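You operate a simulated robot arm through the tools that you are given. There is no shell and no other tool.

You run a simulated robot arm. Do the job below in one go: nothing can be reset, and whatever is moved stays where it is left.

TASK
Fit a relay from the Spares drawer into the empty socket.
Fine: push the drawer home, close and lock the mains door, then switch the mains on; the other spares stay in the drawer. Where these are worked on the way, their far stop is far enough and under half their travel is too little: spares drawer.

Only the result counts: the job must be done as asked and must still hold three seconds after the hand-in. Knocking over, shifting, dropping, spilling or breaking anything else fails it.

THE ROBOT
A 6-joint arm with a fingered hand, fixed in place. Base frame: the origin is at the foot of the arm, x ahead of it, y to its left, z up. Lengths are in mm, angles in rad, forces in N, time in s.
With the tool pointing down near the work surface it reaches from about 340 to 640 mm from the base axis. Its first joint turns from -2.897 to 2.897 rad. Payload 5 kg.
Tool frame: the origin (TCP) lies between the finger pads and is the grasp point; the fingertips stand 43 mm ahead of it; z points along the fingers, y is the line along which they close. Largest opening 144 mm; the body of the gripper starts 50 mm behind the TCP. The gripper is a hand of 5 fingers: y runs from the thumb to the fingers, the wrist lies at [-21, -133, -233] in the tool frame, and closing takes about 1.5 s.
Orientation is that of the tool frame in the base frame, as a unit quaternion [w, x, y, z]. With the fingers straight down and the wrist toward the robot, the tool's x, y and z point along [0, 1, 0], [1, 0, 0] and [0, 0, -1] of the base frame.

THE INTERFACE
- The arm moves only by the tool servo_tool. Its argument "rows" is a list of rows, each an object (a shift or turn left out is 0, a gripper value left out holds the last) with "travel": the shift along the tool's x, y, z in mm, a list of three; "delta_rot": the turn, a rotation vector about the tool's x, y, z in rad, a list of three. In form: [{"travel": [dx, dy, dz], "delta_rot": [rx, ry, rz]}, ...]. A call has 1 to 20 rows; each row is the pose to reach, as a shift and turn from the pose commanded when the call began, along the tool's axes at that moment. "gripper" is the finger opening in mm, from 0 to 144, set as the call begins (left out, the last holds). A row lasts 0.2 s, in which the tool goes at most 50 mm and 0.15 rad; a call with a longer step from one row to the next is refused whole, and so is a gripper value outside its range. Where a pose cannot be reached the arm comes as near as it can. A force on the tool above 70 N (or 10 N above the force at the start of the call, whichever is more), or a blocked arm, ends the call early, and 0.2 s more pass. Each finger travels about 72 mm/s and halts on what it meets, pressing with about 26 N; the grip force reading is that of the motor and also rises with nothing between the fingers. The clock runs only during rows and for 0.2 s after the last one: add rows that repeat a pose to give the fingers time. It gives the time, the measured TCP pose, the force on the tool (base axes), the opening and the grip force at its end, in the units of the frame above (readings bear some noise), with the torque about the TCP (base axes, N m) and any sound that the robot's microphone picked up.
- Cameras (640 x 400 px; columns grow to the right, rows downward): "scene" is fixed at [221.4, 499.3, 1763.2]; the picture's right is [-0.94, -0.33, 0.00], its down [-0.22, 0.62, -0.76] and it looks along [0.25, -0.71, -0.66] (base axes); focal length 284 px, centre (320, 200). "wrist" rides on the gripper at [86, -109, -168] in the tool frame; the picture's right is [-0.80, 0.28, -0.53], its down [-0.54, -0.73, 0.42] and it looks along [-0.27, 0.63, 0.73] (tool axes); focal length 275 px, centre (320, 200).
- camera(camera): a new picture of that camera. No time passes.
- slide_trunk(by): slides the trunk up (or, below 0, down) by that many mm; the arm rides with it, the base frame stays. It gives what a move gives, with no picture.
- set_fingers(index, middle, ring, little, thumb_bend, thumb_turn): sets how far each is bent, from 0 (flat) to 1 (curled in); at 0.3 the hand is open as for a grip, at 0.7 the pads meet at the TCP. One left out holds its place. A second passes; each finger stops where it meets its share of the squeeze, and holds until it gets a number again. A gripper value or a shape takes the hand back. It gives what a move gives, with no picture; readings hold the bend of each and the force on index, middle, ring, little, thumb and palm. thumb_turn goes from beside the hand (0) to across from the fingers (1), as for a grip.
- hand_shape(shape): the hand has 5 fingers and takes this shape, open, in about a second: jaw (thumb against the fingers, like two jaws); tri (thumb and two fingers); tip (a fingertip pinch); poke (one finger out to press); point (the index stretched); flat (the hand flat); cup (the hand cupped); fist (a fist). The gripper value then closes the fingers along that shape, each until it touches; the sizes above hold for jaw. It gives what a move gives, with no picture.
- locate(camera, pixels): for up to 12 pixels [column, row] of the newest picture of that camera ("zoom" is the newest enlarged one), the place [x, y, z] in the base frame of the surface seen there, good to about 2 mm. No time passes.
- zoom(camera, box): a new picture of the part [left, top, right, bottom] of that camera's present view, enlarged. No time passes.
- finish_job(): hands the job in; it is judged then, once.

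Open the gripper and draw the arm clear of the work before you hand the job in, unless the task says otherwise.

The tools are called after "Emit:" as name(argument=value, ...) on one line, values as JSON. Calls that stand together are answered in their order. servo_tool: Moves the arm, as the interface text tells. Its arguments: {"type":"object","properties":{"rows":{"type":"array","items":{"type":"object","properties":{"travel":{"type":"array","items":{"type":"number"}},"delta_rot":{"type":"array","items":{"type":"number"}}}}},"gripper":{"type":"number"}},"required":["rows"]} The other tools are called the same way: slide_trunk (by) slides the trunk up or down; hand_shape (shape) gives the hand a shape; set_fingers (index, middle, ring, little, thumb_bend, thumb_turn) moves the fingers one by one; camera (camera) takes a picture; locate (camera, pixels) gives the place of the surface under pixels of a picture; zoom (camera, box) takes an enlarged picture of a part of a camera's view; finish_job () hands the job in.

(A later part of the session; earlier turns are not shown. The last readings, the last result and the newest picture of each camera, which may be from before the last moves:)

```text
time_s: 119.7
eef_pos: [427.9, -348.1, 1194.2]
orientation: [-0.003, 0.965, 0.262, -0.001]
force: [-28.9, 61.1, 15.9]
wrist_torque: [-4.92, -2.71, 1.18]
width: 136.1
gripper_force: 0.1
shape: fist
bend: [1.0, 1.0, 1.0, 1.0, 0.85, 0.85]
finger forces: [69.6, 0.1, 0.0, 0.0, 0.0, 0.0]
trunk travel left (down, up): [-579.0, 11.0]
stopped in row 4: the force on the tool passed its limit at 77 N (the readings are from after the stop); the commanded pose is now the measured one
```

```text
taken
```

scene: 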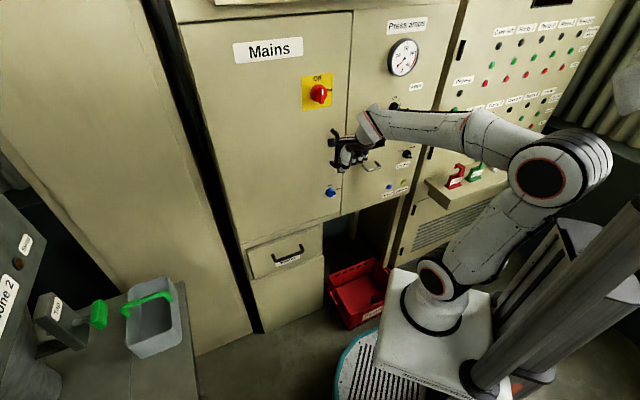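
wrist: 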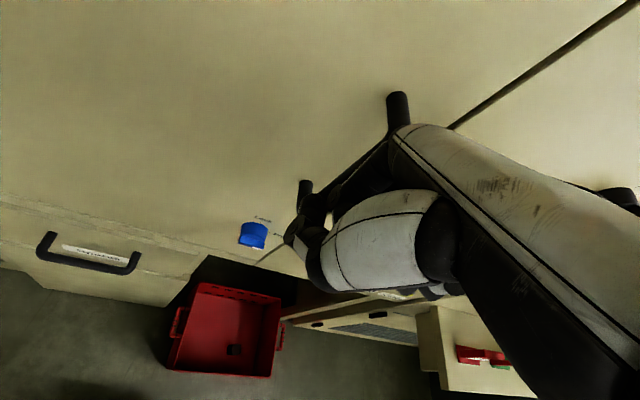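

Firm contact at 77 N with the handle: the door is fully shut. I back the hand off and take a look at the blue knob.

Emit:
servo_tool(rows=[{"travel": [0, -30, 0]}, {"travel": [0, -65, 0]}, {"travel": [0, -100, 0]}, {"travel": [0, -100, 0]}])

Emit:
camera(camera="scene")

Emit:
zoom(camera="scene", box=[305, 170, 355, 215])

Emit:
camera(camera="wrist")

Emit:
zoom(camera="wrist", box=[220, 150, 340, 250])

```text
time_s: 120.7
eef_pos: [383.0, -274.0, 1190.7]
orientation: [-0.004, 0.965, 0.261, -0.002]
force: [-0.4, -0.5, -0.2]
wrist_torque: [0.0, 0.0, 0.01]
width: 136.3
gripper_force: 0.0
shape: fist
bend: [1.0, 1.0, 1.0, 1.0, 0.85, 0.85]
finger forces: [0.0, 0.0, 0.0, 0.0, 0.0, 0.0]
trunk travel left (down, up): [-579.0, 11.0]
```

```text
taken
```

scene: 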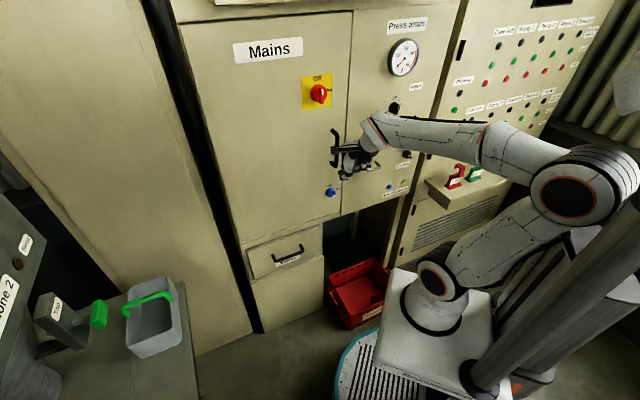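

```text
8.89 times, centred on (330, 192) of scene
```

zoom: 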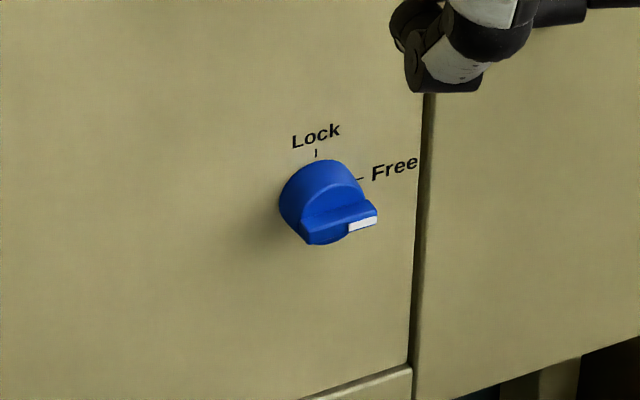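

```text
taken
```

wrist: 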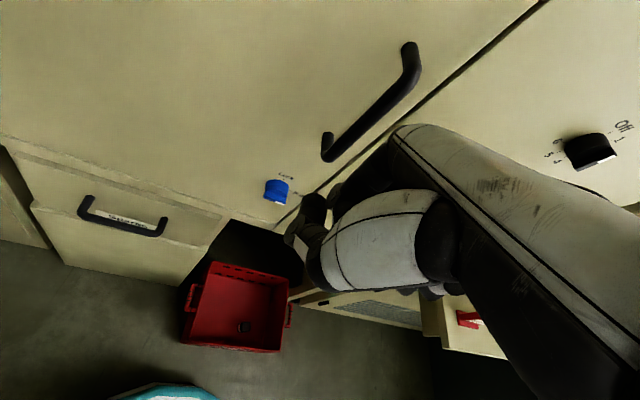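

```text
4.00 times, centred on (280, 200) of wrist
```

zoom: 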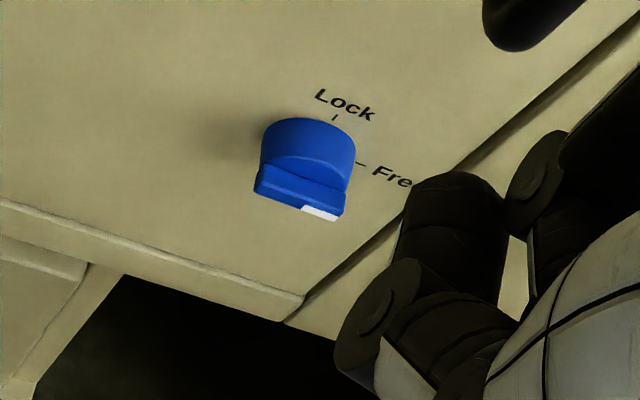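

I locate the blue knob's parts (bar ends, white mark, base disc) in this zoom.

Emit:
locate(camera="zoom", pixels=[[262, 190], [300, 200], [340, 210], [322, 213], [300, 178], [265, 165], [347, 175], [310, 130], [335, 117], [362, 163], [230, 200], [305, 150]])

Emit:
zoom(camera="scene", box=[315, 180, 345, 205])

Emit:
locate(camera="zoom", pixels=[[215, 290], [300, 270], [430, 225], [395, 245], [280, 315], [240, 260], [280, 180], [340, 150], [400, 170], [300, 215], [200, 220], [275, 130]])

```text
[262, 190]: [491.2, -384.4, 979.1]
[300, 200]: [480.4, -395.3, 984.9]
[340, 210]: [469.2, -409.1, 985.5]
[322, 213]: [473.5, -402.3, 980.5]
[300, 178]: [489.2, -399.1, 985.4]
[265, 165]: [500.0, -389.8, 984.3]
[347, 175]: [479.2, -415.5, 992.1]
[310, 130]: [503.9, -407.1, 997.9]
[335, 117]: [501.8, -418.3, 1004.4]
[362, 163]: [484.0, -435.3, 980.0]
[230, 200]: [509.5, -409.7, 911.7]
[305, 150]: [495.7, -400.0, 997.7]
```

```text
16.00 times, centred on (330, 192) of scene
```

zoom: 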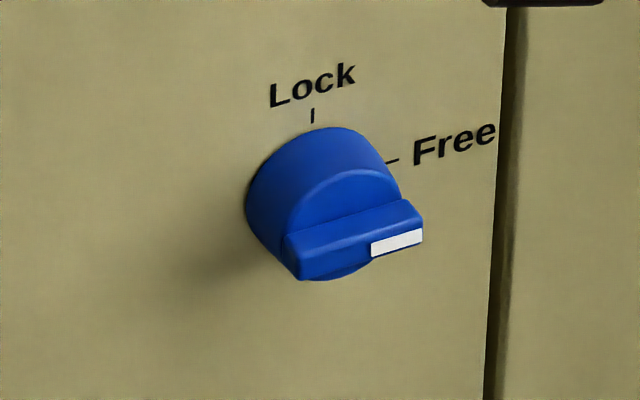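

```text
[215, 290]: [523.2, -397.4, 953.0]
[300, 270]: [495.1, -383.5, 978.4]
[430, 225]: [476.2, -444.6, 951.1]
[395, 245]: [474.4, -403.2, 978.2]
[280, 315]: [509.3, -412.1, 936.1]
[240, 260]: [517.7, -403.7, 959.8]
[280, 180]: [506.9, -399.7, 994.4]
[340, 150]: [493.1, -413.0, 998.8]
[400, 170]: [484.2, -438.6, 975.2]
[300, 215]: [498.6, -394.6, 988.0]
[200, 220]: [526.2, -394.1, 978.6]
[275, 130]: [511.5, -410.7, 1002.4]
```

The blue knob: axis at about a=-60 (≈(502,-417)), z≈979; a 40 mm bar stands 13 mm proud of the disc. I try the "poke" hand shape and look where the fingertip is.

Emit:
hand_shape(shape="poke")

Emit:
camera(camera="wrist")

Emit:
zoom(camera="scene", box=[300, 90, 440, 210])

```text
time_s: 121.6
eef_pos: [383.8, -272.6, 1191.3]
orientation: [-0.004, 0.965, 0.261, -0.003]
force: [1.4, 0.6, 0.5]
wrist_torque: [-0.03, -0.02, 0.01]
width: 0.4
gripper_force: 0.0
shape: poke
bend: [0.7, 0.7, 0.99, 0.99, 1.0, 0.88]
finger forces: [0.0, 0.0, 0.1, 0.1, 0.0, 0.0]
trunk travel left (down, up): [-579.0, 11.0]
```

```text
taken
```

wrist: 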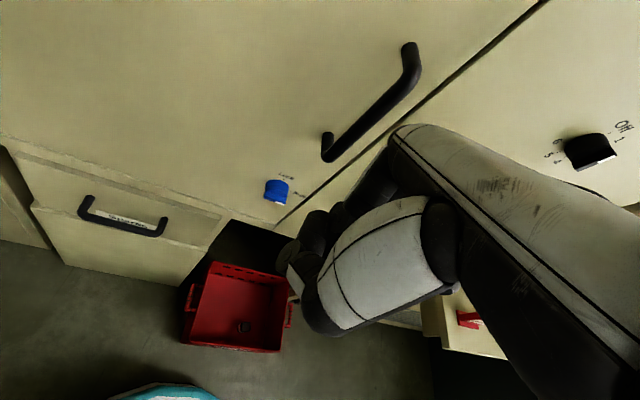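

```text
3.33 times, centred on (370, 150) of scene
```

zoom: 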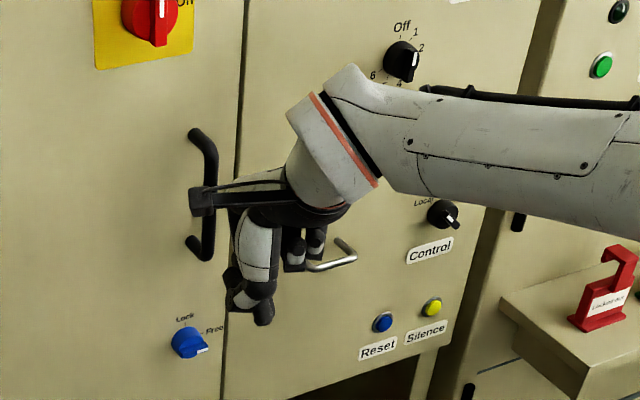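

"Poke" uses index+middle together; I want a single slim finger, so I curl all but the index. I also lower the trunk 200 mm, then will point the hand at the door.

Emit:
set_fingers(index=0.6, middle=1.0, ring=1.0, little=1.0, thumb_bend=0.3, thumb_turn=0.0)

Emit:
slide_trunk(by=-200)

Emit:
camera(camera="scene")

Emit:
camera(camera="wrist")

```text
time_s: 122.6
eef_pos: [382.3, -272.3, 1189.9]
orientation: [-0.004, 0.965, 0.261, -0.002]
force: [0.4, -0.8, -0.5]
wrist_torque: [0.02, -0.03, 0.0]
width: 185.4
gripper_force: 0.2
shape: fingers
bend: [0.6, 1.0, 1.0, 1.0, 0.3, 0.0]
finger forces: [0.1, 0.0, 0.1, 0.1, 0.0, 0.0]
trunk travel left (down, up): [-579.0, 11.0]
```

```text
time_s: 124.8
eef_pos: [383.2, -273.3, 991.2]
orientation: [-0.004, 0.965, 0.262, -0.001]
force: [0.5, 0.5, -0.7]
wrist_torque: [0.02, 0.0, 0.02]
width: 185.5
gripper_force: 0.1
shape: fingers
bend: [0.6, 1.0, 1.0, 1.0, 0.3, 0.0]
finger forces: [0.0, 0.1, 0.0, 0.1, 0.1, 0.0]
trunk travel left (down, up): [-379.0, 211.0]
```

```text
taken
```

scene: 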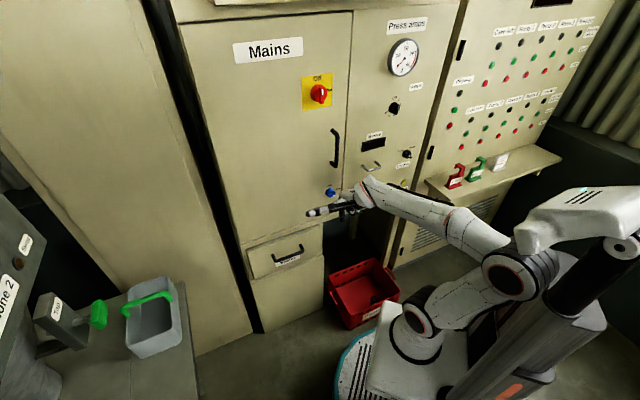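

```text
taken
```

wrist: 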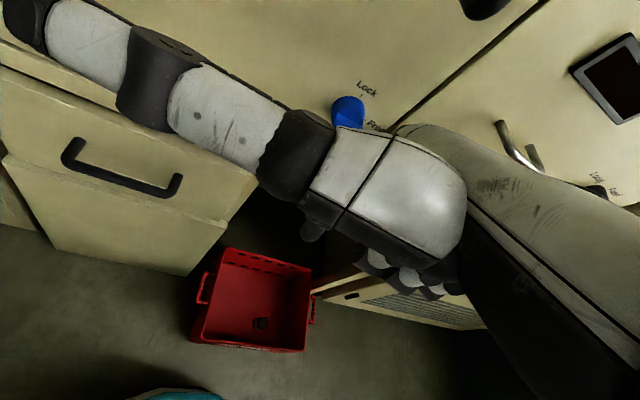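

The thumb sticks out and blocks the view; I tuck it in like in the poke shape and look again.

Emit:
set_fingers(thumb_bend=1.0, thumb_turn=0.88)

Emit:
zoom(camera="scene", box=[300, 160, 420, 250])

Emit:
camera(camera="wrist")

```text
time_s: 125.8
eef_pos: [383.0, -273.8, 990.2]
orientation: [-0.004, 0.965, 0.262, -0.002]
force: [0.2, -0.3, -0.4]
wrist_torque: [0.01, -0.01, -0.03]
width: 48.1
gripper_force: 0.1
shape: fingers
bend: [0.6, 1.0, 1.0, 1.0, 0.99, 0.86]
finger forces: [0.1, 0.0, 0.0, 0.0, 0.0, 0.0]
trunk travel left (down, up): [-379.0, 211.0]
```

```text
4.44 times, centred on (360, 205) of scene
```

zoom: 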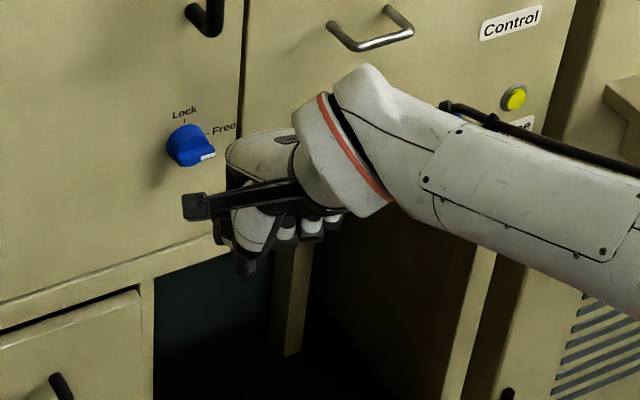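

```text
taken
```

wrist: 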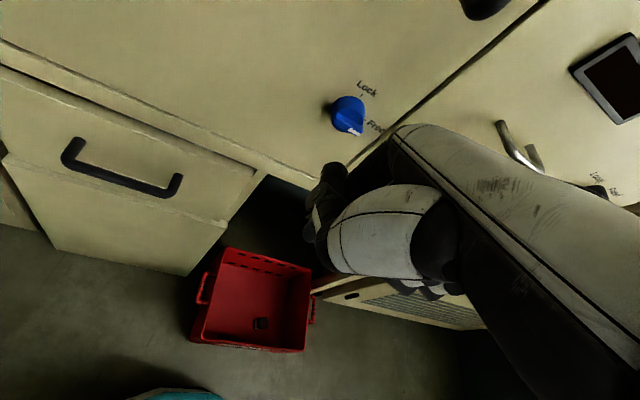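

Now I tilt the hand to point its index finger at the door, moving to a stand-off in front of the blue knob.

Emit:
servo_tool(rows=[{"travel": [-3, 6, 3], "delta_rot": [-0.142, 0.019, -0.019]}, {"travel": [-5, 11, 6], "delta_rot": [-0.284, 0.037, -0.037]}, {"travel": [-8, 17, 9], "delta_rot": [-0.426, 0.056, -0.056]}, {"travel": [-10, 22, 12], "delta_rot": [-0.568, 0.075, -0.075]}, {"travel": [-13, 28, 15], "delta_rot": [-0.71, 0.094, -0.094]}, {"travel": [-15, 33, 18], "delta_rot": [-0.851, 0.112, -0.112]}, {"travel": [-18, 39, 21], "delta_rot": [-0.993, 0.131, -0.131]}, {"travel": [-20, 45, 24], "delta_rot": [-1.135, 0.15, -0.15]}, {"travel": [-23, 50, 27], "delta_rot": [-1.277, 0.169, -0.169]}, {"travel": [-25, 56, 30], "delta_rot": [-1.419, 0.187, -0.187]}, {"travel": [-28, 61, 33], "delta_rot": [-1.561, 0.206, -0.206]}, {"travel": [-28, 61, 33], "delta_rot": [-1.561, 0.206, -0.206]}])

Emit:
camera(camera="scene")

Emit:
camera(camera="wrist")

Emit:
zoom(camera="scene", box=[300, 160, 420, 250])

```text
time_s: 128.4
eef_pos: [529.6, -226.0, 1069.5]
orientation: [0.539, 0.779, 0.246, 0.205]
force: [-0.1, 0.1, 0.8]
wrist_torque: [-0.01, -0.02, 0.01]
width: 48.1
gripper_force: 0.1
shape: fingers
bend: [0.6, 1.0, 1.0, 1.0, 0.99, 0.87]
finger forces: [0.0, 0.1, 0.1, 0.0, 0.0, 0.0]
out of reach, approached as far as the arm can: row 3, 4, 5, 6, 7, 8, 9, 10, 11, 12
trunk travel left (down, up): [-379.0, 211.0]
```

```text
taken
```

scene: 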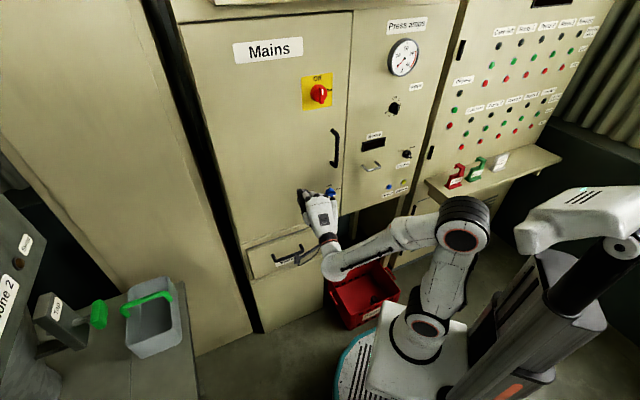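

```text
taken
```

wrist: 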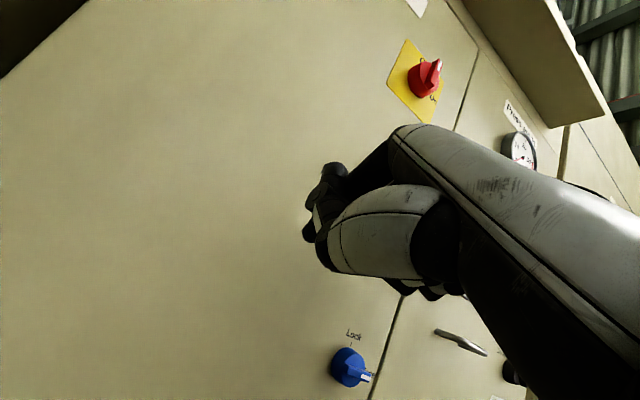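

```text
4.44 times, centred on (360, 205) of scene
```

zoom: 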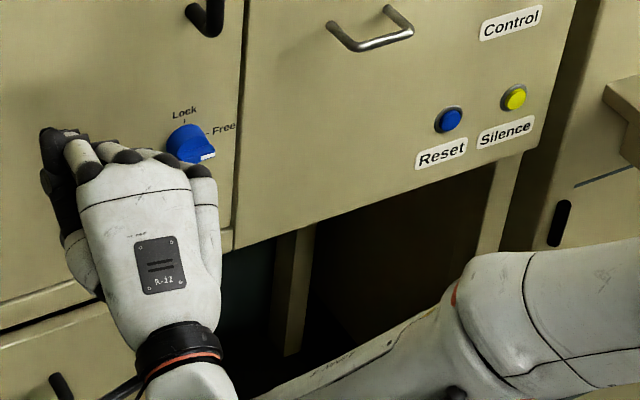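

That pose is out of reach (wrist too close to the base). I'll use a slanted approach instead: finger pointing down-and-in, from the left at about 30° to the door normal. I move to a stand-off in front of the blue knob that way.

Emit:
servo_tool(rows=[{"travel": [-24, -11, 2], "delta_rot": [0.079, -0.092, 0.036]}, {"travel": [-48, -21, 5], "delta_rot": [0.158, -0.184, 0.071]}, {"travel": [-72, -32, 8], "delta_rot": [0.236, -0.275, 0.107]}, {"travel": [-96, -42, 10], "delta_rot": [0.315, -0.367, 0.142]}, {"travel": [-96, -42, 10], "delta_rot": [0.315, -0.367, 0.142]}])

Emit:
camera(camera="scene")

Emit:
zoom(camera="scene", box=[290, 150, 400, 240])

Emit:
camera(camera="wrist")

```text
time_s: 129.6
eef_pos: [450.8, -272.8, 1020.7]
orientation: [0.431, 0.893, 0.117, 0.057]
force: [-0.5, -1.5, 0.2]
wrist_torque: [0.02, -0.02, 0.0]
width: 48.2
gripper_force: 0.1
shape: fingers
bend: [0.6, 1.0, 1.0, 1.0, 0.99, 0.87]
finger forces: [0.0, 0.0, 0.0, 0.0, 0.0, 0.0]
trunk travel left (down, up): [-379.0, 211.0]
```

```text
taken
```

scene: 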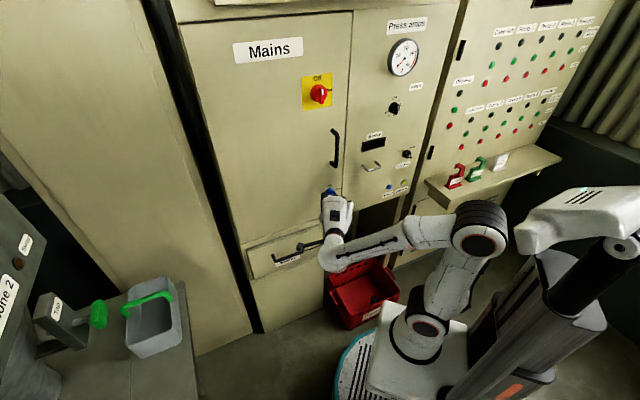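

```text
4.44 times, centred on (345, 195) of scene
```

zoom: 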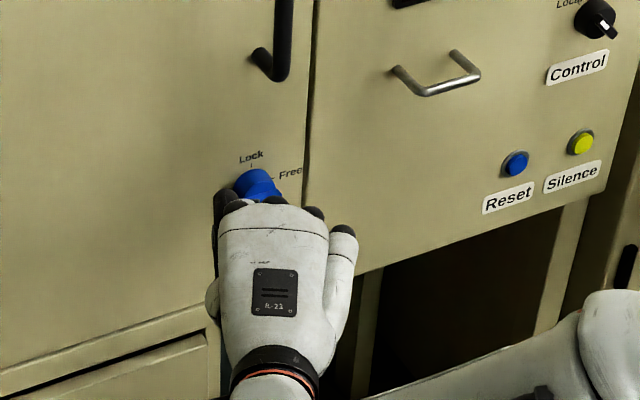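

```text
taken
```

wrist: 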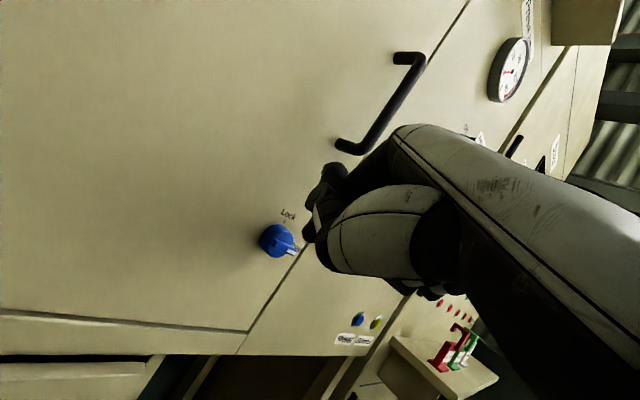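

Reached the stand-off. I zoom on the index finger in the wrist view to find its tip relative to the knob.

Emit:
zoom(camera="wrist", box=[230, 140, 390, 290])

Emit:
locate(camera="zoom", pixels=[[300, 255], [310, 240], [330, 210], [345, 170], [390, 130], [400, 100], [325, 250], [250, 255], [190, 260], [225, 230]])

```text
2.67 times, centred on (310, 215) of wrist
```

zoom: 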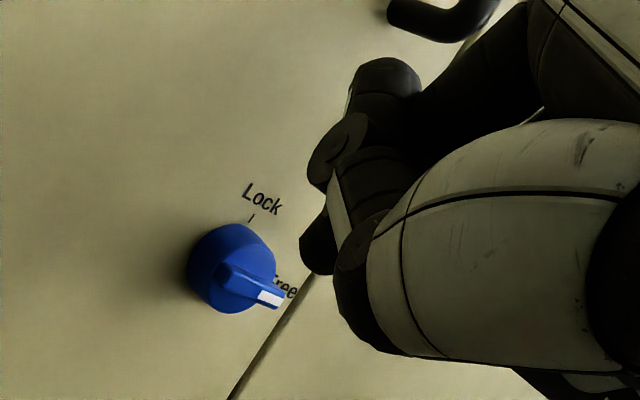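

```text
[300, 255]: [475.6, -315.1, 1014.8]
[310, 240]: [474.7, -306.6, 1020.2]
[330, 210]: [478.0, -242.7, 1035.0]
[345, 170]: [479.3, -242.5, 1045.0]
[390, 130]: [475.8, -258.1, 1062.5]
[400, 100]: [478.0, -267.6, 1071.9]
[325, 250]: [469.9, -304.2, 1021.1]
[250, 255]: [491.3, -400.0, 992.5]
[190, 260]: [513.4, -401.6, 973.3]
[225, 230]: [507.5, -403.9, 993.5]
```

I check how far the thumb protrudes relative to the index tip.

Emit:
locate(camera="zoom", pixels=[[345, 280], [340, 300], [360, 330], [390, 345], [345, 260], [420, 340], [370, 240], [318, 265], [305, 265], [312, 270]])

```text
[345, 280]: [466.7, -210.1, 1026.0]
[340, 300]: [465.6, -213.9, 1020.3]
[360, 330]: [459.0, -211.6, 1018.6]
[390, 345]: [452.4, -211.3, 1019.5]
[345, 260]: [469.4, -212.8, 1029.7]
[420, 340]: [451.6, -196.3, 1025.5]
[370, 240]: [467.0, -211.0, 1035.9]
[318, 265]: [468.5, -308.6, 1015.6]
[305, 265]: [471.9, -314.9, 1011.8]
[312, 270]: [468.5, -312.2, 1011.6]
```

Tip is at about (470,-313,1012), i.e. TCP+(20,-41,-9). I bring it in just above the left end of the blue bar (a=-75, z≈1003).

Emit:
servo_tool(rows=[{"travel": [0.7, 13, 22]}, {"travel": [1.4, 27, 44]}, {"travel": [2, 36, 58]}, {"travel": [2, 40, 65]}, {"travel": [2, 40, 65]}])

Emit:
camera(camera="wrist")

Emit:
zoom(camera="wrist", box=[230, 150, 370, 280])

Emit:
zoom(camera="scene", box=[310, 170, 360, 210])

```text
time_s: 130.8
eef_pos: [471.8, -344.2, 1012.3]
orientation: [0.431, 0.893, 0.117, 0.057]
force: [-0.4, -0.5, 0.2]
wrist_torque: [-0.02, -0.01, -0.02]
width: 48.0
gripper_force: 0.1
shape: fingers
bend: [0.6, 1.0, 1.0, 1.0, 0.99, 0.87]
finger forces: [0.0, 0.0, 0.0, 0.0, 0.0, 0.1]
trunk travel left (down, up): [-379.0, 211.0]
```

```text
taken
```

wrist: 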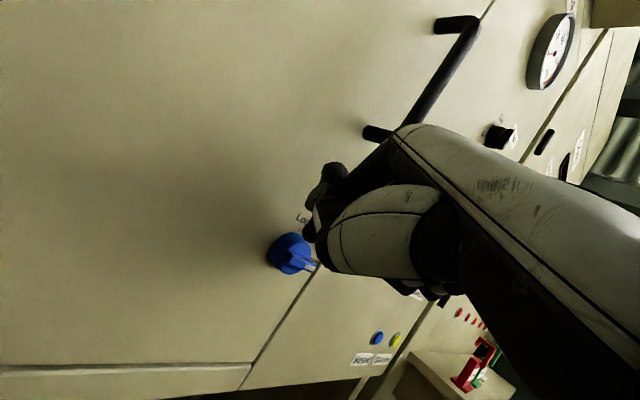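

```text
3.08 times, centred on (300, 215) of wrist
```

zoom: 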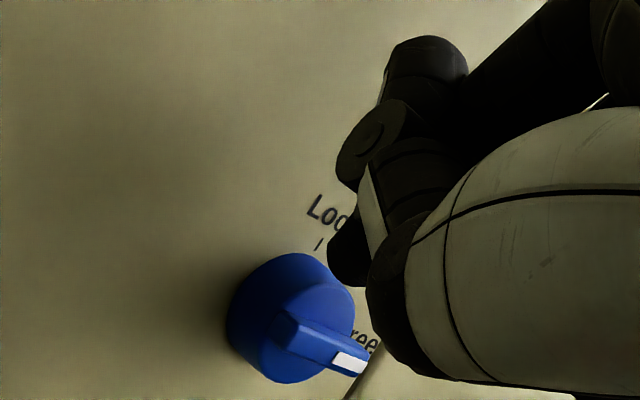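

```text
10.00 times, centred on (335, 190) of scene
```

zoom: 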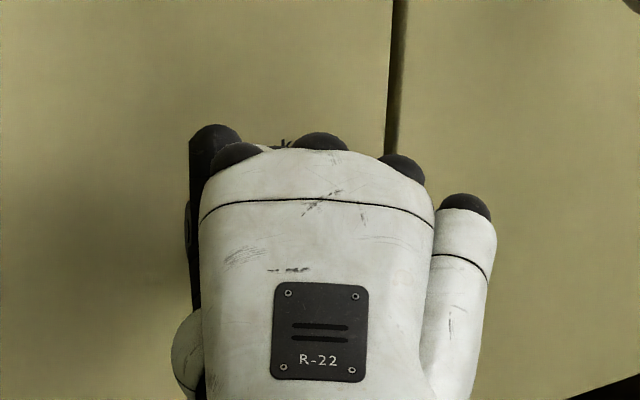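

I locate the index tip and the knob bar again at this distance.

Emit:
locate(camera="wrist", pixels=[[306, 230], [310, 238], [313, 232], [304, 222], [283, 250], [300, 258], [312, 267], [292, 262], [295, 240]])

Emit:
zoom(camera="wrist", box=[260, 200, 340, 280])

Emit:
locate(camera="zoom", pixels=[[330, 180], [350, 215], [370, 215], [340, 195], [345, 120], [210, 245], [300, 285], [360, 320], [220, 260], [330, 330], [250, 330], [400, 205]])

```text
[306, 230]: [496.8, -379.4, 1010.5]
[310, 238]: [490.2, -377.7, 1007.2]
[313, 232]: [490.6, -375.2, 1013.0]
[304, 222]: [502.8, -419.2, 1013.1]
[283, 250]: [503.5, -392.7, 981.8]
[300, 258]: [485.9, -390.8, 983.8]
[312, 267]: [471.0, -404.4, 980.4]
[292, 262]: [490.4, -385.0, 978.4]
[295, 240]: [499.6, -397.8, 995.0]
```

```text
5.00 times, centred on (300, 240) of wrist
```

zoom: 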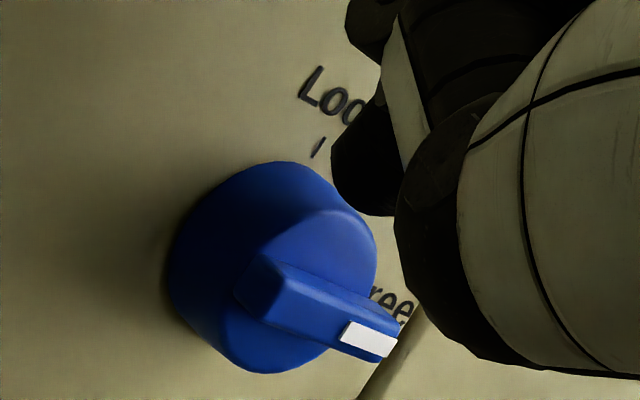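

```text
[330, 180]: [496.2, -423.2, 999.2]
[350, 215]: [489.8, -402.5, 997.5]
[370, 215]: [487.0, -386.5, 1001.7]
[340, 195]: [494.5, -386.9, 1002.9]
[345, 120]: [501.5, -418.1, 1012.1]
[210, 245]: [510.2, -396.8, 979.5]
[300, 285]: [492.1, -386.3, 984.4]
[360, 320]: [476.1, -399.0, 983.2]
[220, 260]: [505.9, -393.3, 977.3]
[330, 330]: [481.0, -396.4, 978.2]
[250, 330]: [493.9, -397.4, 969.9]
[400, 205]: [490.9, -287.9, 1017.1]
```

The tip is right above the left end of the bar, as planned. I press down along the first half of the arc (knob should turn counter-clockwise).

Emit:
servo_tool(rows=[{"travel": [0.9, -8, 5.8]}, {"travel": [3.5, -12.4, 7.3]}, {"travel": [5.2, -16.9, 9.6]}, {"travel": [5.7, -21.3, 12.7]}, {"travel": [5.7, -21.3, 12.7]}])

Emit:
camera(camera="wrist")

Emit:
zoom(camera="wrist", box=[260, 200, 340, 280])

```text
time_s: 132.0
eef_pos: [477.2, -338.8, 987.9]
orientation: [0.43, 0.893, 0.118, 0.057]
force: [0.3, 3.3, -0.4]
wrist_torque: [0.07, 0.06, 0.04]
width: 48.4
gripper_force: 1.9
shape: fingers
bend: [0.61, 1.0, 1.0, 1.0, 0.99, 0.87]
finger forces: [3.5, 0.1, 0.0, 0.0, 0.1, 0.0]
trunk travel left (down, up): [-379.0, 211.0]
```

```text
taken
```

wrist: 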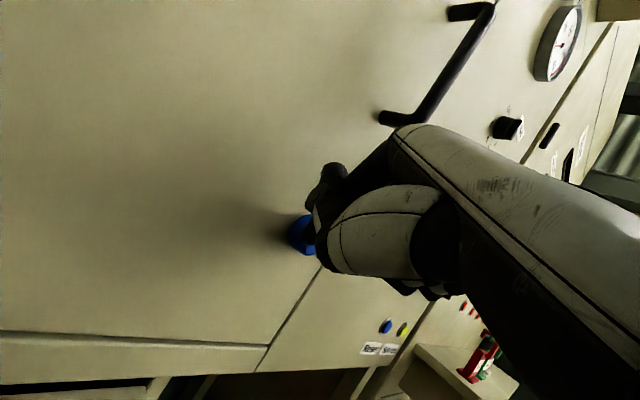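

```text
5.00 times, centred on (300, 240) of wrist
```

zoom: 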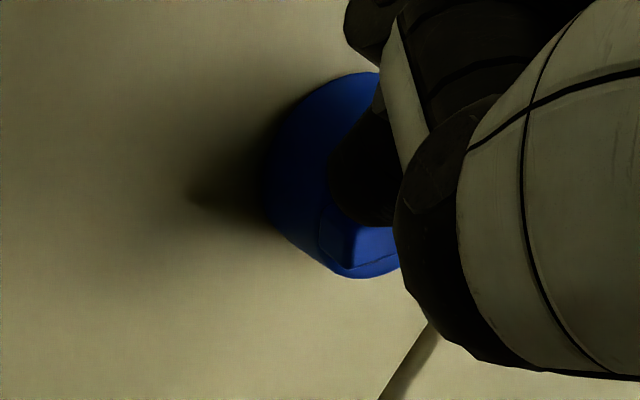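

The bar has begun to turn with only 3.5 N on the finger. I continue along the rest of the arc.

Emit:
servo_tool(rows=[{"travel": [-0.5, -4.1, 3.6]}, {"travel": [-2.2, -7.4, 7.5]}, {"travel": [-4.8, -9.5, 11.2]}, {"travel": [-7.4, -10.2, 13.6]}, {"travel": [-7.4, -10.2, 13.6]}])

Emit:
camera(camera="wrist")

Emit:
zoom(camera="wrist", box=[260, 180, 340, 260])

```text
time_s: 133.2
eef_pos: [473.8, -344.6, 972.9]
orientation: [0.431, 0.892, 0.12, 0.059]
force: [7.9, 11.3, 4.4]
wrist_torque: [-0.11, -0.1, 0.63]
width: 48.1
gripper_force: 7.5
shape: fingers
bend: [0.61, 1.0, 1.0, 1.0, 0.99, 0.87]
finger forces: [14.8, 0.0, 0.0, 0.0, 0.0, 0.0]
trunk travel left (down, up): [-379.0, 211.0]
```

```text
taken
```

wrist: 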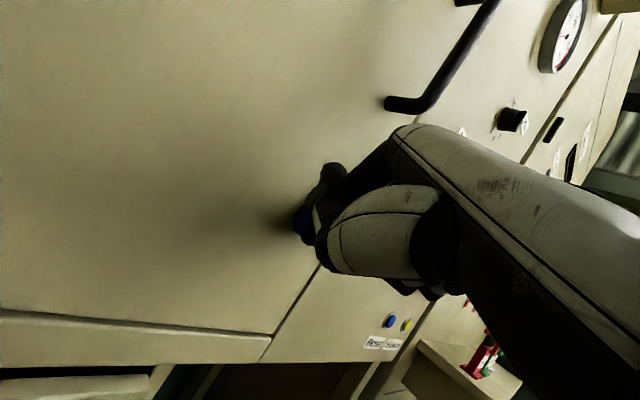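

```text
5.00 times, centred on (300, 220) of wrist
```

zoom: 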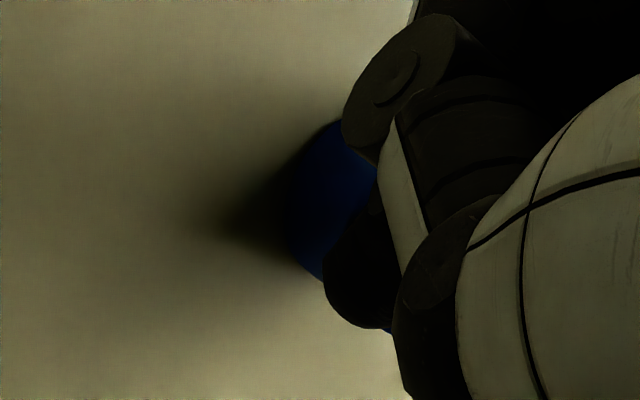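

The sideways force rises to ~15 N, so the bar should be near its stop. I move the finger left off the bar and withdraw to look.

Emit:
servo_tool(rows=[{"travel": [7, -2.5, -3]}, {"travel": [-5, -15, -19]}, {"travel": [-18, -29, -36]}, {"travel": [-36, -48, -60]}, {"travel": [-54, -67, -84]}, {"travel": [-54, -67, -84]}])

Emit:
camera(camera="wrist")

Emit:
zoom(camera="wrist", box=[220, 150, 340, 270])

Emit:
zoom(camera="scene", box=[305, 165, 365, 215])

```text
time_s: 134.6
eef_pos: [444.6, -257.0, 975.4]
orientation: [0.431, 0.893, 0.118, 0.057]
force: [0.7, 0.4, -0.6]
wrist_torque: [0.0, 0.02, 0.01]
width: 48.0
gripper_force: 0.0
shape: fingers
bend: [0.6, 1.0, 1.0, 1.0, 0.99, 0.87]
finger forces: [0.1, 0.0, 0.0, 0.0, 0.0, 0.0]
out of reach, approached as far as the arm can: row 4, 5, 6
trunk travel left (down, up): [-379.0, 211.0]
```

```text
taken
```

wrist: 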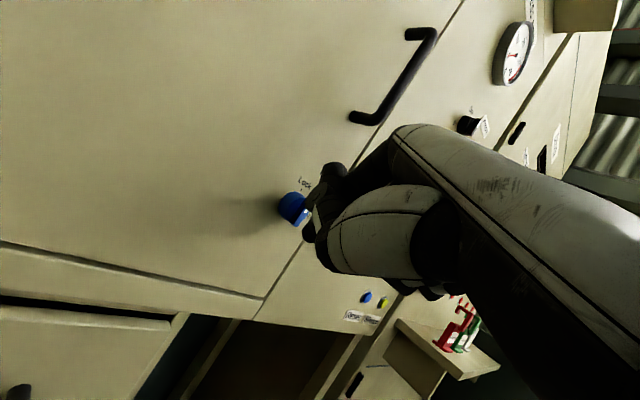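

```text
3.33 times, centred on (280, 210) of wrist
```

zoom: 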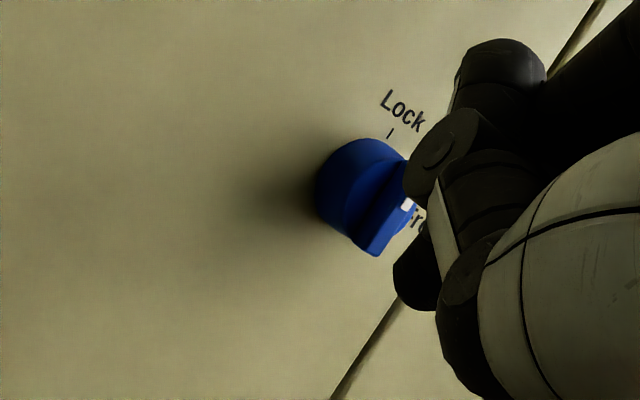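

```text
8.00 times, centred on (335, 190) of scene
```

zoom: 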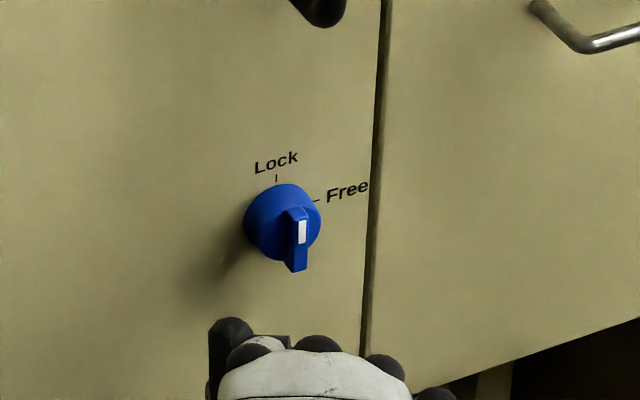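

The blue knob now points up at "Lock". I verify by locating the top and bottom ends of its bar.

Emit:
locate(camera="zoom", pixels=[[301, 215], [303, 232], [300, 262], [298, 268], [292, 215], [290, 262], [308, 214], [305, 262], [298, 240]])

```text
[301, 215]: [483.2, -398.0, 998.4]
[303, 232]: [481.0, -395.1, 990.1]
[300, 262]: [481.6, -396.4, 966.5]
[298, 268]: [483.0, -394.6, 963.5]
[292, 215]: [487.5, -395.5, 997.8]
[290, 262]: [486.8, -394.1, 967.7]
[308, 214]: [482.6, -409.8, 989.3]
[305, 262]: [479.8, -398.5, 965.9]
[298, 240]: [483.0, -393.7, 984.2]
```

The bar is exactly vertical: locked. Now the red mains switch: I zoom and measure it.

Emit:
zoom(camera="scene", box=[295, 65, 345, 120])

Emit:
locate(camera="zoom", pixels=[[330, 165], [328, 190], [325, 215], [322, 240], [318, 150], [340, 150], [280, 200], [360, 190], [300, 160], [290, 240], [345, 240], [320, 130]])

```text
7.27 times, centred on (320, 92) of scene
```

zoom: 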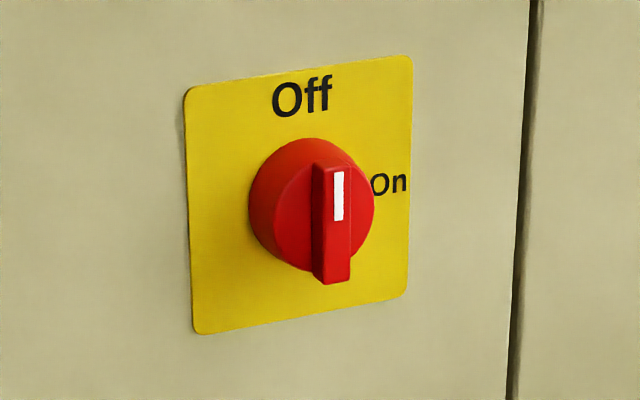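

```text
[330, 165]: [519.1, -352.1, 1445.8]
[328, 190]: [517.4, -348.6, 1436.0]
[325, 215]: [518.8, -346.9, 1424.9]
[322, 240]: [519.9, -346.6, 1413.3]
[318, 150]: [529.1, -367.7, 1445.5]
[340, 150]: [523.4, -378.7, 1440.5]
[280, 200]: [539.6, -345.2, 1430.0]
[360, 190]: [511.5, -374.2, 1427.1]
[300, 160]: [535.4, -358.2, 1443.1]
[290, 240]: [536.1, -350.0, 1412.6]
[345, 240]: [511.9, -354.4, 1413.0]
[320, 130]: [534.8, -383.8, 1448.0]
```

I locate the red bar's ends and the disc's edges more precisely.

Emit:
locate(camera="zoom", pixels=[[338, 170], [338, 195], [336, 215], [337, 250], [336, 270], [335, 280], [325, 175], [348, 200], [325, 278], [256, 215], [370, 215], [300, 145]])

```text
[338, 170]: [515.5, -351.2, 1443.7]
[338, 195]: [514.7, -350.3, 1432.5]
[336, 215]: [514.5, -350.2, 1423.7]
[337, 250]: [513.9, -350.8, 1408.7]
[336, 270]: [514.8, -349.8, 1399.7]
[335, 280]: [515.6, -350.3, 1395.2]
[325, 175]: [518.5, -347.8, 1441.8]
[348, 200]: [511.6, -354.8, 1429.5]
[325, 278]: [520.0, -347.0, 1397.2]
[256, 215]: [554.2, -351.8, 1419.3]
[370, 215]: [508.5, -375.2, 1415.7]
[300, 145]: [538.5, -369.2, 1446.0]
```

Red bar: axis a≈-116, z≈1420, bar 53 mm long, front at d≈-612. I raise the trunk and move the finger to a stand-off in front of its upper-left side.

Emit:
slide_trunk(by=200)

Emit:
servo_tool(rows=[{"travel": [8, 29, -26]}, {"travel": [15, 58, -52]}, {"travel": [23, 87, -77]}, {"travel": [31, 116, -103]}, {"travel": [38, 145, -129]}, {"travel": [46, 175, -155]}, {"travel": [54, 204, -181]}, {"travel": [54, 204, -181]}])

Emit:
camera(camera="wrist")

Emit:
camera(camera="scene")

Emit:
zoom(camera="wrist", box=[220, 140, 380, 280])

```text
time_s: 136.8
eef_pos: [445.9, -258.3, 1175.5]
orientation: [0.43, 0.893, 0.118, 0.057]
force: [0.2, -0.3, -0.3]
wrist_torque: [-0.02, -0.01, 0.01]
width: 48.1
gripper_force: 0.0
shape: fingers
bend: [0.6, 1.0, 1.0, 1.0, 0.99, 0.87]
finger forces: [0.0, 0.1, 0.0, 0.0, 0.0, 0.0]
trunk travel left (down, up): [-579.0, 11.0]
```

```text
time_s: 138.6
eef_pos: [495.1, -226.8, 1447.2]
orientation: [0.431, 0.893, 0.118, 0.057]
force: [-0.4, 0.3, 0.7]
wrist_torque: [-0.01, 0.0, 0.0]
width: 48.2
gripper_force: 0.0
shape: fingers
bend: [0.6, 1.0, 1.0, 1.0, 0.99, 0.87]
finger forces: [0.1, 0.0, 0.1, 0.0, 0.0, 0.0]
trunk travel left (down, up): [-579.0, 11.0]
```

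```text
taken
```

wrist: 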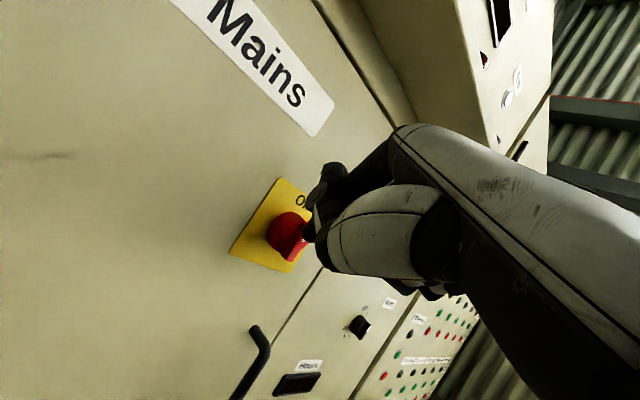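

```text
taken
```

scene: 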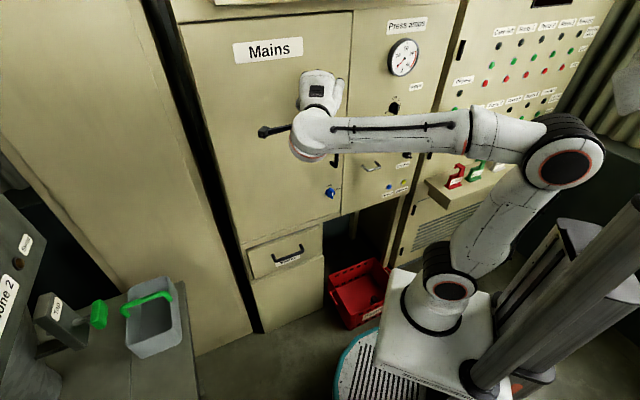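

```text
2.86 times, centred on (300, 210) of wrist
```

zoom: 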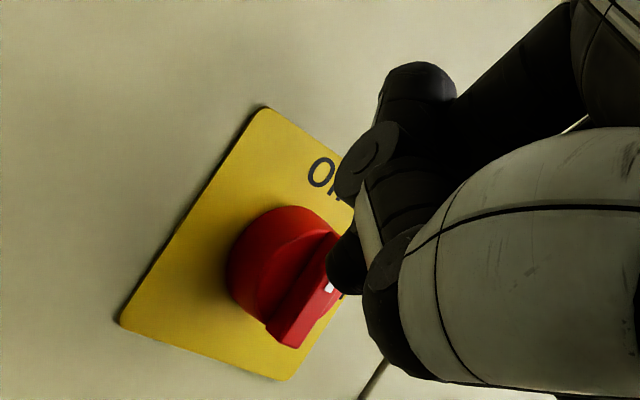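

I locate the index tip and the red bar from this view.

Emit:
locate(camera="zoom", pixels=[[335, 270], [345, 280], [350, 292], [335, 255], [325, 290], [290, 340], [305, 335], [318, 250], [325, 240], [280, 250], [275, 320], [240, 265]])

```text
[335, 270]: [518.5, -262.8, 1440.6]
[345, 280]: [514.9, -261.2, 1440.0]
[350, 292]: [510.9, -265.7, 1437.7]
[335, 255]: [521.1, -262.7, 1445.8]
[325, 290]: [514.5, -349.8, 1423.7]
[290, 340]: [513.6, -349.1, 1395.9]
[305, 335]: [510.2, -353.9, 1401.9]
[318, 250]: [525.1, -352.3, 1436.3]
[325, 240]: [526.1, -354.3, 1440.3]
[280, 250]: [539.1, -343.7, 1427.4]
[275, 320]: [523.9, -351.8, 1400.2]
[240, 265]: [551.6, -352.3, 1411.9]
```

I bring the fingertip in beside the upper-left of the red bar.

Emit:
servo_tool(rows=[{"travel": [-1, 15, 18]}, {"travel": [-2, 30, 37]}, {"travel": [-2.5, 40, 50]}, {"travel": [-2.6, 44.5, 55.6]}, {"travel": [-2.6, 44.5, 55.6]}])

Emit:
camera(camera="wrist")

Emit:
zoom(camera="wrist", box=[250, 170, 350, 270])

Emit:
locate(camera="zoom", pixels=[[340, 215], [350, 240], [345, 255], [335, 200], [330, 300], [345, 330], [290, 250], [370, 255], [300, 330]])

```text
time_s: 139.8
eef_pos: [509.4, -298.6, 1447.0]
orientation: [0.431, 0.893, 0.118, 0.057]
force: [1.6, 1.9, 0.4]
wrist_torque: [-0.02, -0.02, 0.11]
width: 48.0
gripper_force: 1.8
shape: fingers
bend: [0.6, 1.0, 1.0, 1.0, 0.99, 0.87]
finger forces: [3.1, 0.1, 0.1, 0.0, 0.1, 0.0]
trunk travel left (down, up): [-579.0, 11.0]
```

```text
taken
```

wrist: 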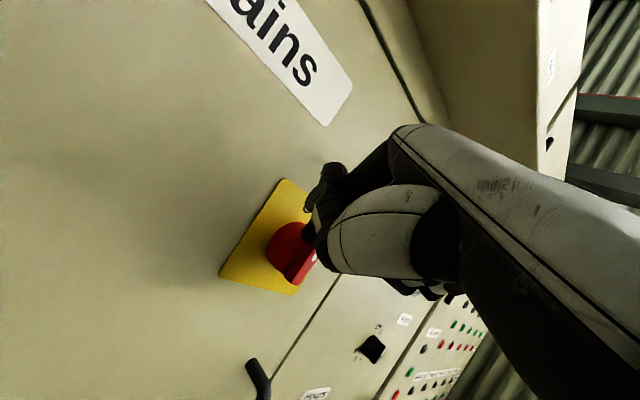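

```text
4.00 times, centred on (300, 220) of wrist
```

zoom: 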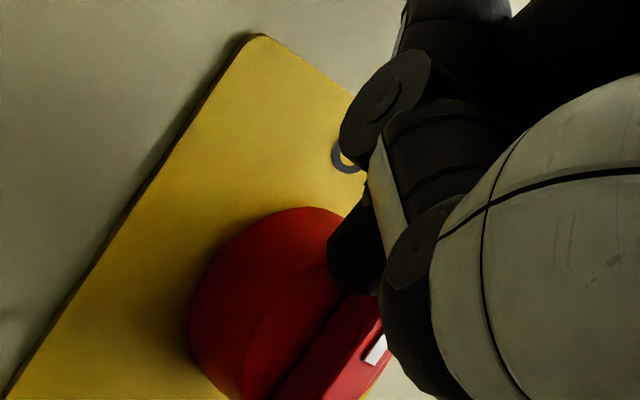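

```text
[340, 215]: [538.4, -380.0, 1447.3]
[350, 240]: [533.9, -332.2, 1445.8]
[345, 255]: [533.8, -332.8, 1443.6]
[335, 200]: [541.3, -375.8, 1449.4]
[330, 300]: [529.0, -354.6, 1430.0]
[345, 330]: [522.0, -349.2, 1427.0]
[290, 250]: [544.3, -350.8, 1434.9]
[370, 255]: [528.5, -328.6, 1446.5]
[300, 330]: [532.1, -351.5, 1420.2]
```

Light contact (3 N) with the bar's left side. I sweep along the first half of the clockwise arc.

Emit:
servo_tool(rows=[{"travel": [-4.8, 1.7, 2.2]}, {"travel": [-9.7, 6.1, 2.3]}, {"travel": [-14.7, 9.3, 3.5]}, {"travel": [-20, 11.4, 5.7]}, {"travel": [-20, 11.4, 5.7]}])

Emit:
camera(camera="wrist")

Emit:
zoom(camera="wrist", box=[230, 170, 350, 290])

```text
time_s: 141.0
eef_pos: [492.4, -314.2, 1453.2]
orientation: [0.431, 0.893, 0.117, 0.056]
force: [-0.1, 1.1, -0.1]
wrist_torque: [0.01, -0.03, 0.07]
width: 48.3
gripper_force: 0.1
shape: fingers
bend: [0.6, 1.0, 1.0, 1.0, 0.99, 0.87]
finger forces: [0.5, 0.0, 0.0, 0.0, 0.0, 0.0]
trunk travel left (down, up): [-579.0, 11.0]
```

```text
taken
```

wrist: 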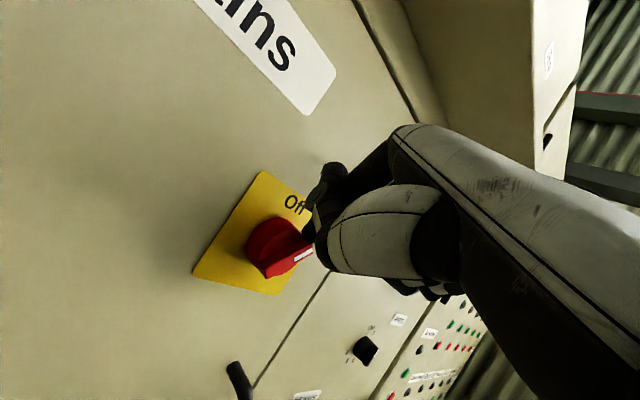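

```text
3.33 times, centred on (290, 230) of wrist
```

zoom: 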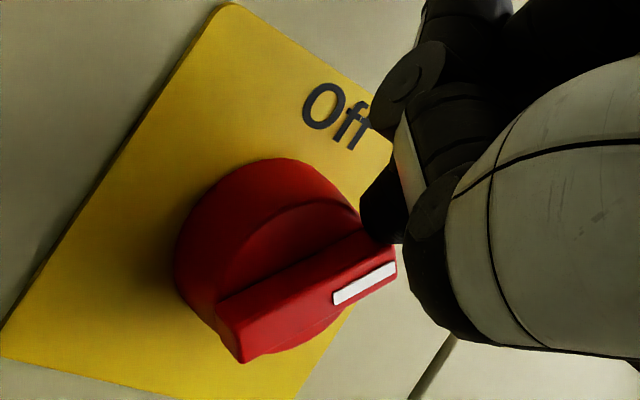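

The bar has turned about half way and the finger is above its end. I continue over the rest of the arc, pressing the end down to "On".

Emit:
servo_tool(rows=[{"travel": [-5.2, 0.8, 3.2]}, {"travel": [-9.8, 0.3, 7]}, {"travel": [-13.7, -1.6, 11.4]}, {"travel": [-15.4, -3, 13.8]}, {"travel": [-15.4, -3, 13.8]}])

Emit:
camera(camera="wrist")

Emit:
zoom(camera="wrist", box=[230, 170, 350, 290])

```text
time_s: 142.2
eef_pos: [478.9, -328.9, 1443.2]
orientation: [0.431, 0.893, 0.118, 0.057]
force: [-0.5, -0.8, 0.1]
wrist_torque: [0.0, 0.02, -0.01]
width: 48.0
gripper_force: 0.4
shape: fingers
bend: [0.6, 1.0, 1.0, 1.0, 0.99, 0.87]
finger forces: [0.2, 0.0, 0.0, 0.0, 0.0, 0.0]
trunk travel left (down, up): [-579.0, 11.0]
```

```text
taken
```

wrist: 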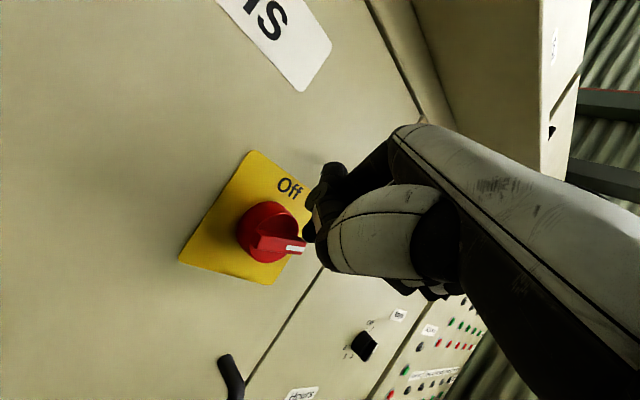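

```text
3.33 times, centred on (290, 230) of wrist
```

zoom: 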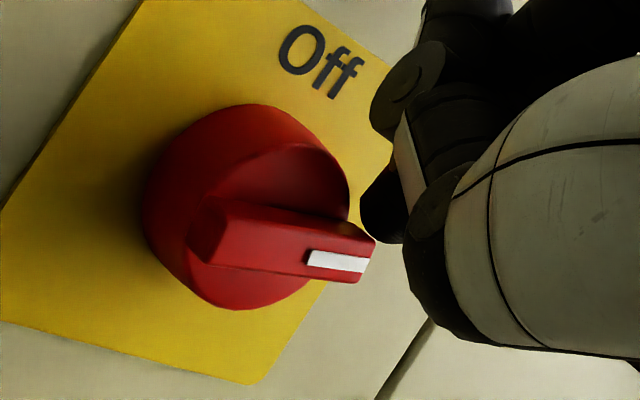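

I measure the bar's angle by locating points along its front face.

Emit:
locate(camera="zoom", pixels=[[230, 215], [290, 225], [340, 235], [225, 255], [290, 265], [345, 275], [320, 258], [355, 265], [365, 215], [385, 235], [270, 245]])

```text
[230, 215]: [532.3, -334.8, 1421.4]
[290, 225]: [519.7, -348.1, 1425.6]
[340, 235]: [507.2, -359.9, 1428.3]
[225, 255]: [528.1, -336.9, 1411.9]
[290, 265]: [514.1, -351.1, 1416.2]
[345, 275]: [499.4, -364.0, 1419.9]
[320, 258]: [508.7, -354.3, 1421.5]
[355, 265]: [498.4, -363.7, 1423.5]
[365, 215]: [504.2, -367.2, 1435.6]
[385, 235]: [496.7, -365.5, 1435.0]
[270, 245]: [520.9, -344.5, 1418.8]
```

The bar is at 79° (11° short of "On"). I press the end down further in small steps.

Emit:
servo_tool(rows=[{"travel": [0, -1.6, 1.2]}, {"travel": [0, -3.1, 2.5]}, {"travel": [0, -4.7, 3.7]}, {"travel": [0, -6.3, 5]}, {"travel": [0, -7.8, 6.2]}, {"travel": [0, -7.8, 6.2]}])

Emit:
camera(camera="wrist")

Emit:
zoom(camera="wrist", box=[230, 150, 350, 270])

```text
time_s: 143.6
eef_pos: [479.6, -327.1, 1433.1]
orientation: [0.432, 0.893, 0.117, 0.058]
force: [0.6, 3.2, 8.6]
wrist_torque: [-0.33, -0.18, 0.05]
width: 48.1
gripper_force: 4.7
shape: fingers
bend: [0.58, 1.0, 1.0, 1.0, 0.99, 0.87]
finger forces: [8.4, 0.0, 0.0, 0.0, 0.0, 0.0]
trunk travel left (down, up): [-579.0, 11.0]
```

```text
taken
```

wrist: 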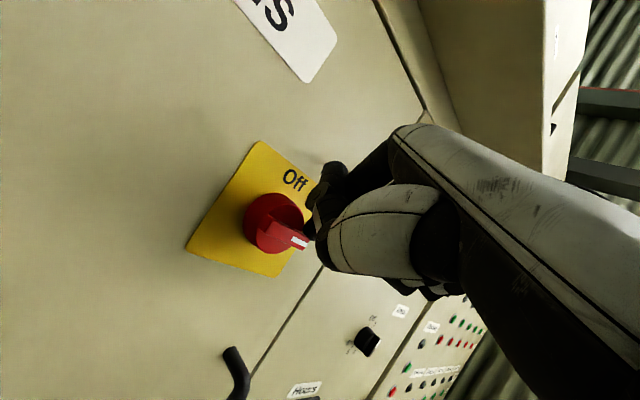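

```text
3.33 times, centred on (290, 210) of wrist
```

zoom: 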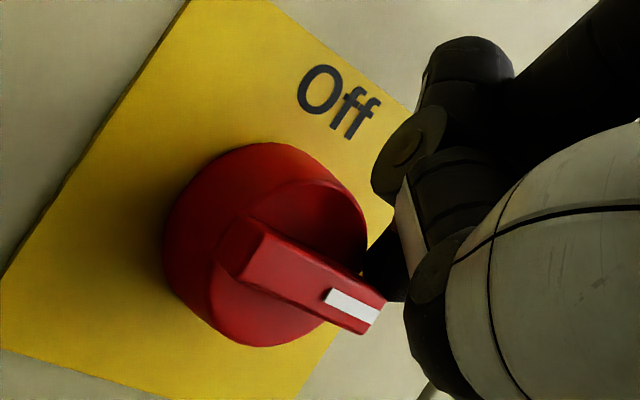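

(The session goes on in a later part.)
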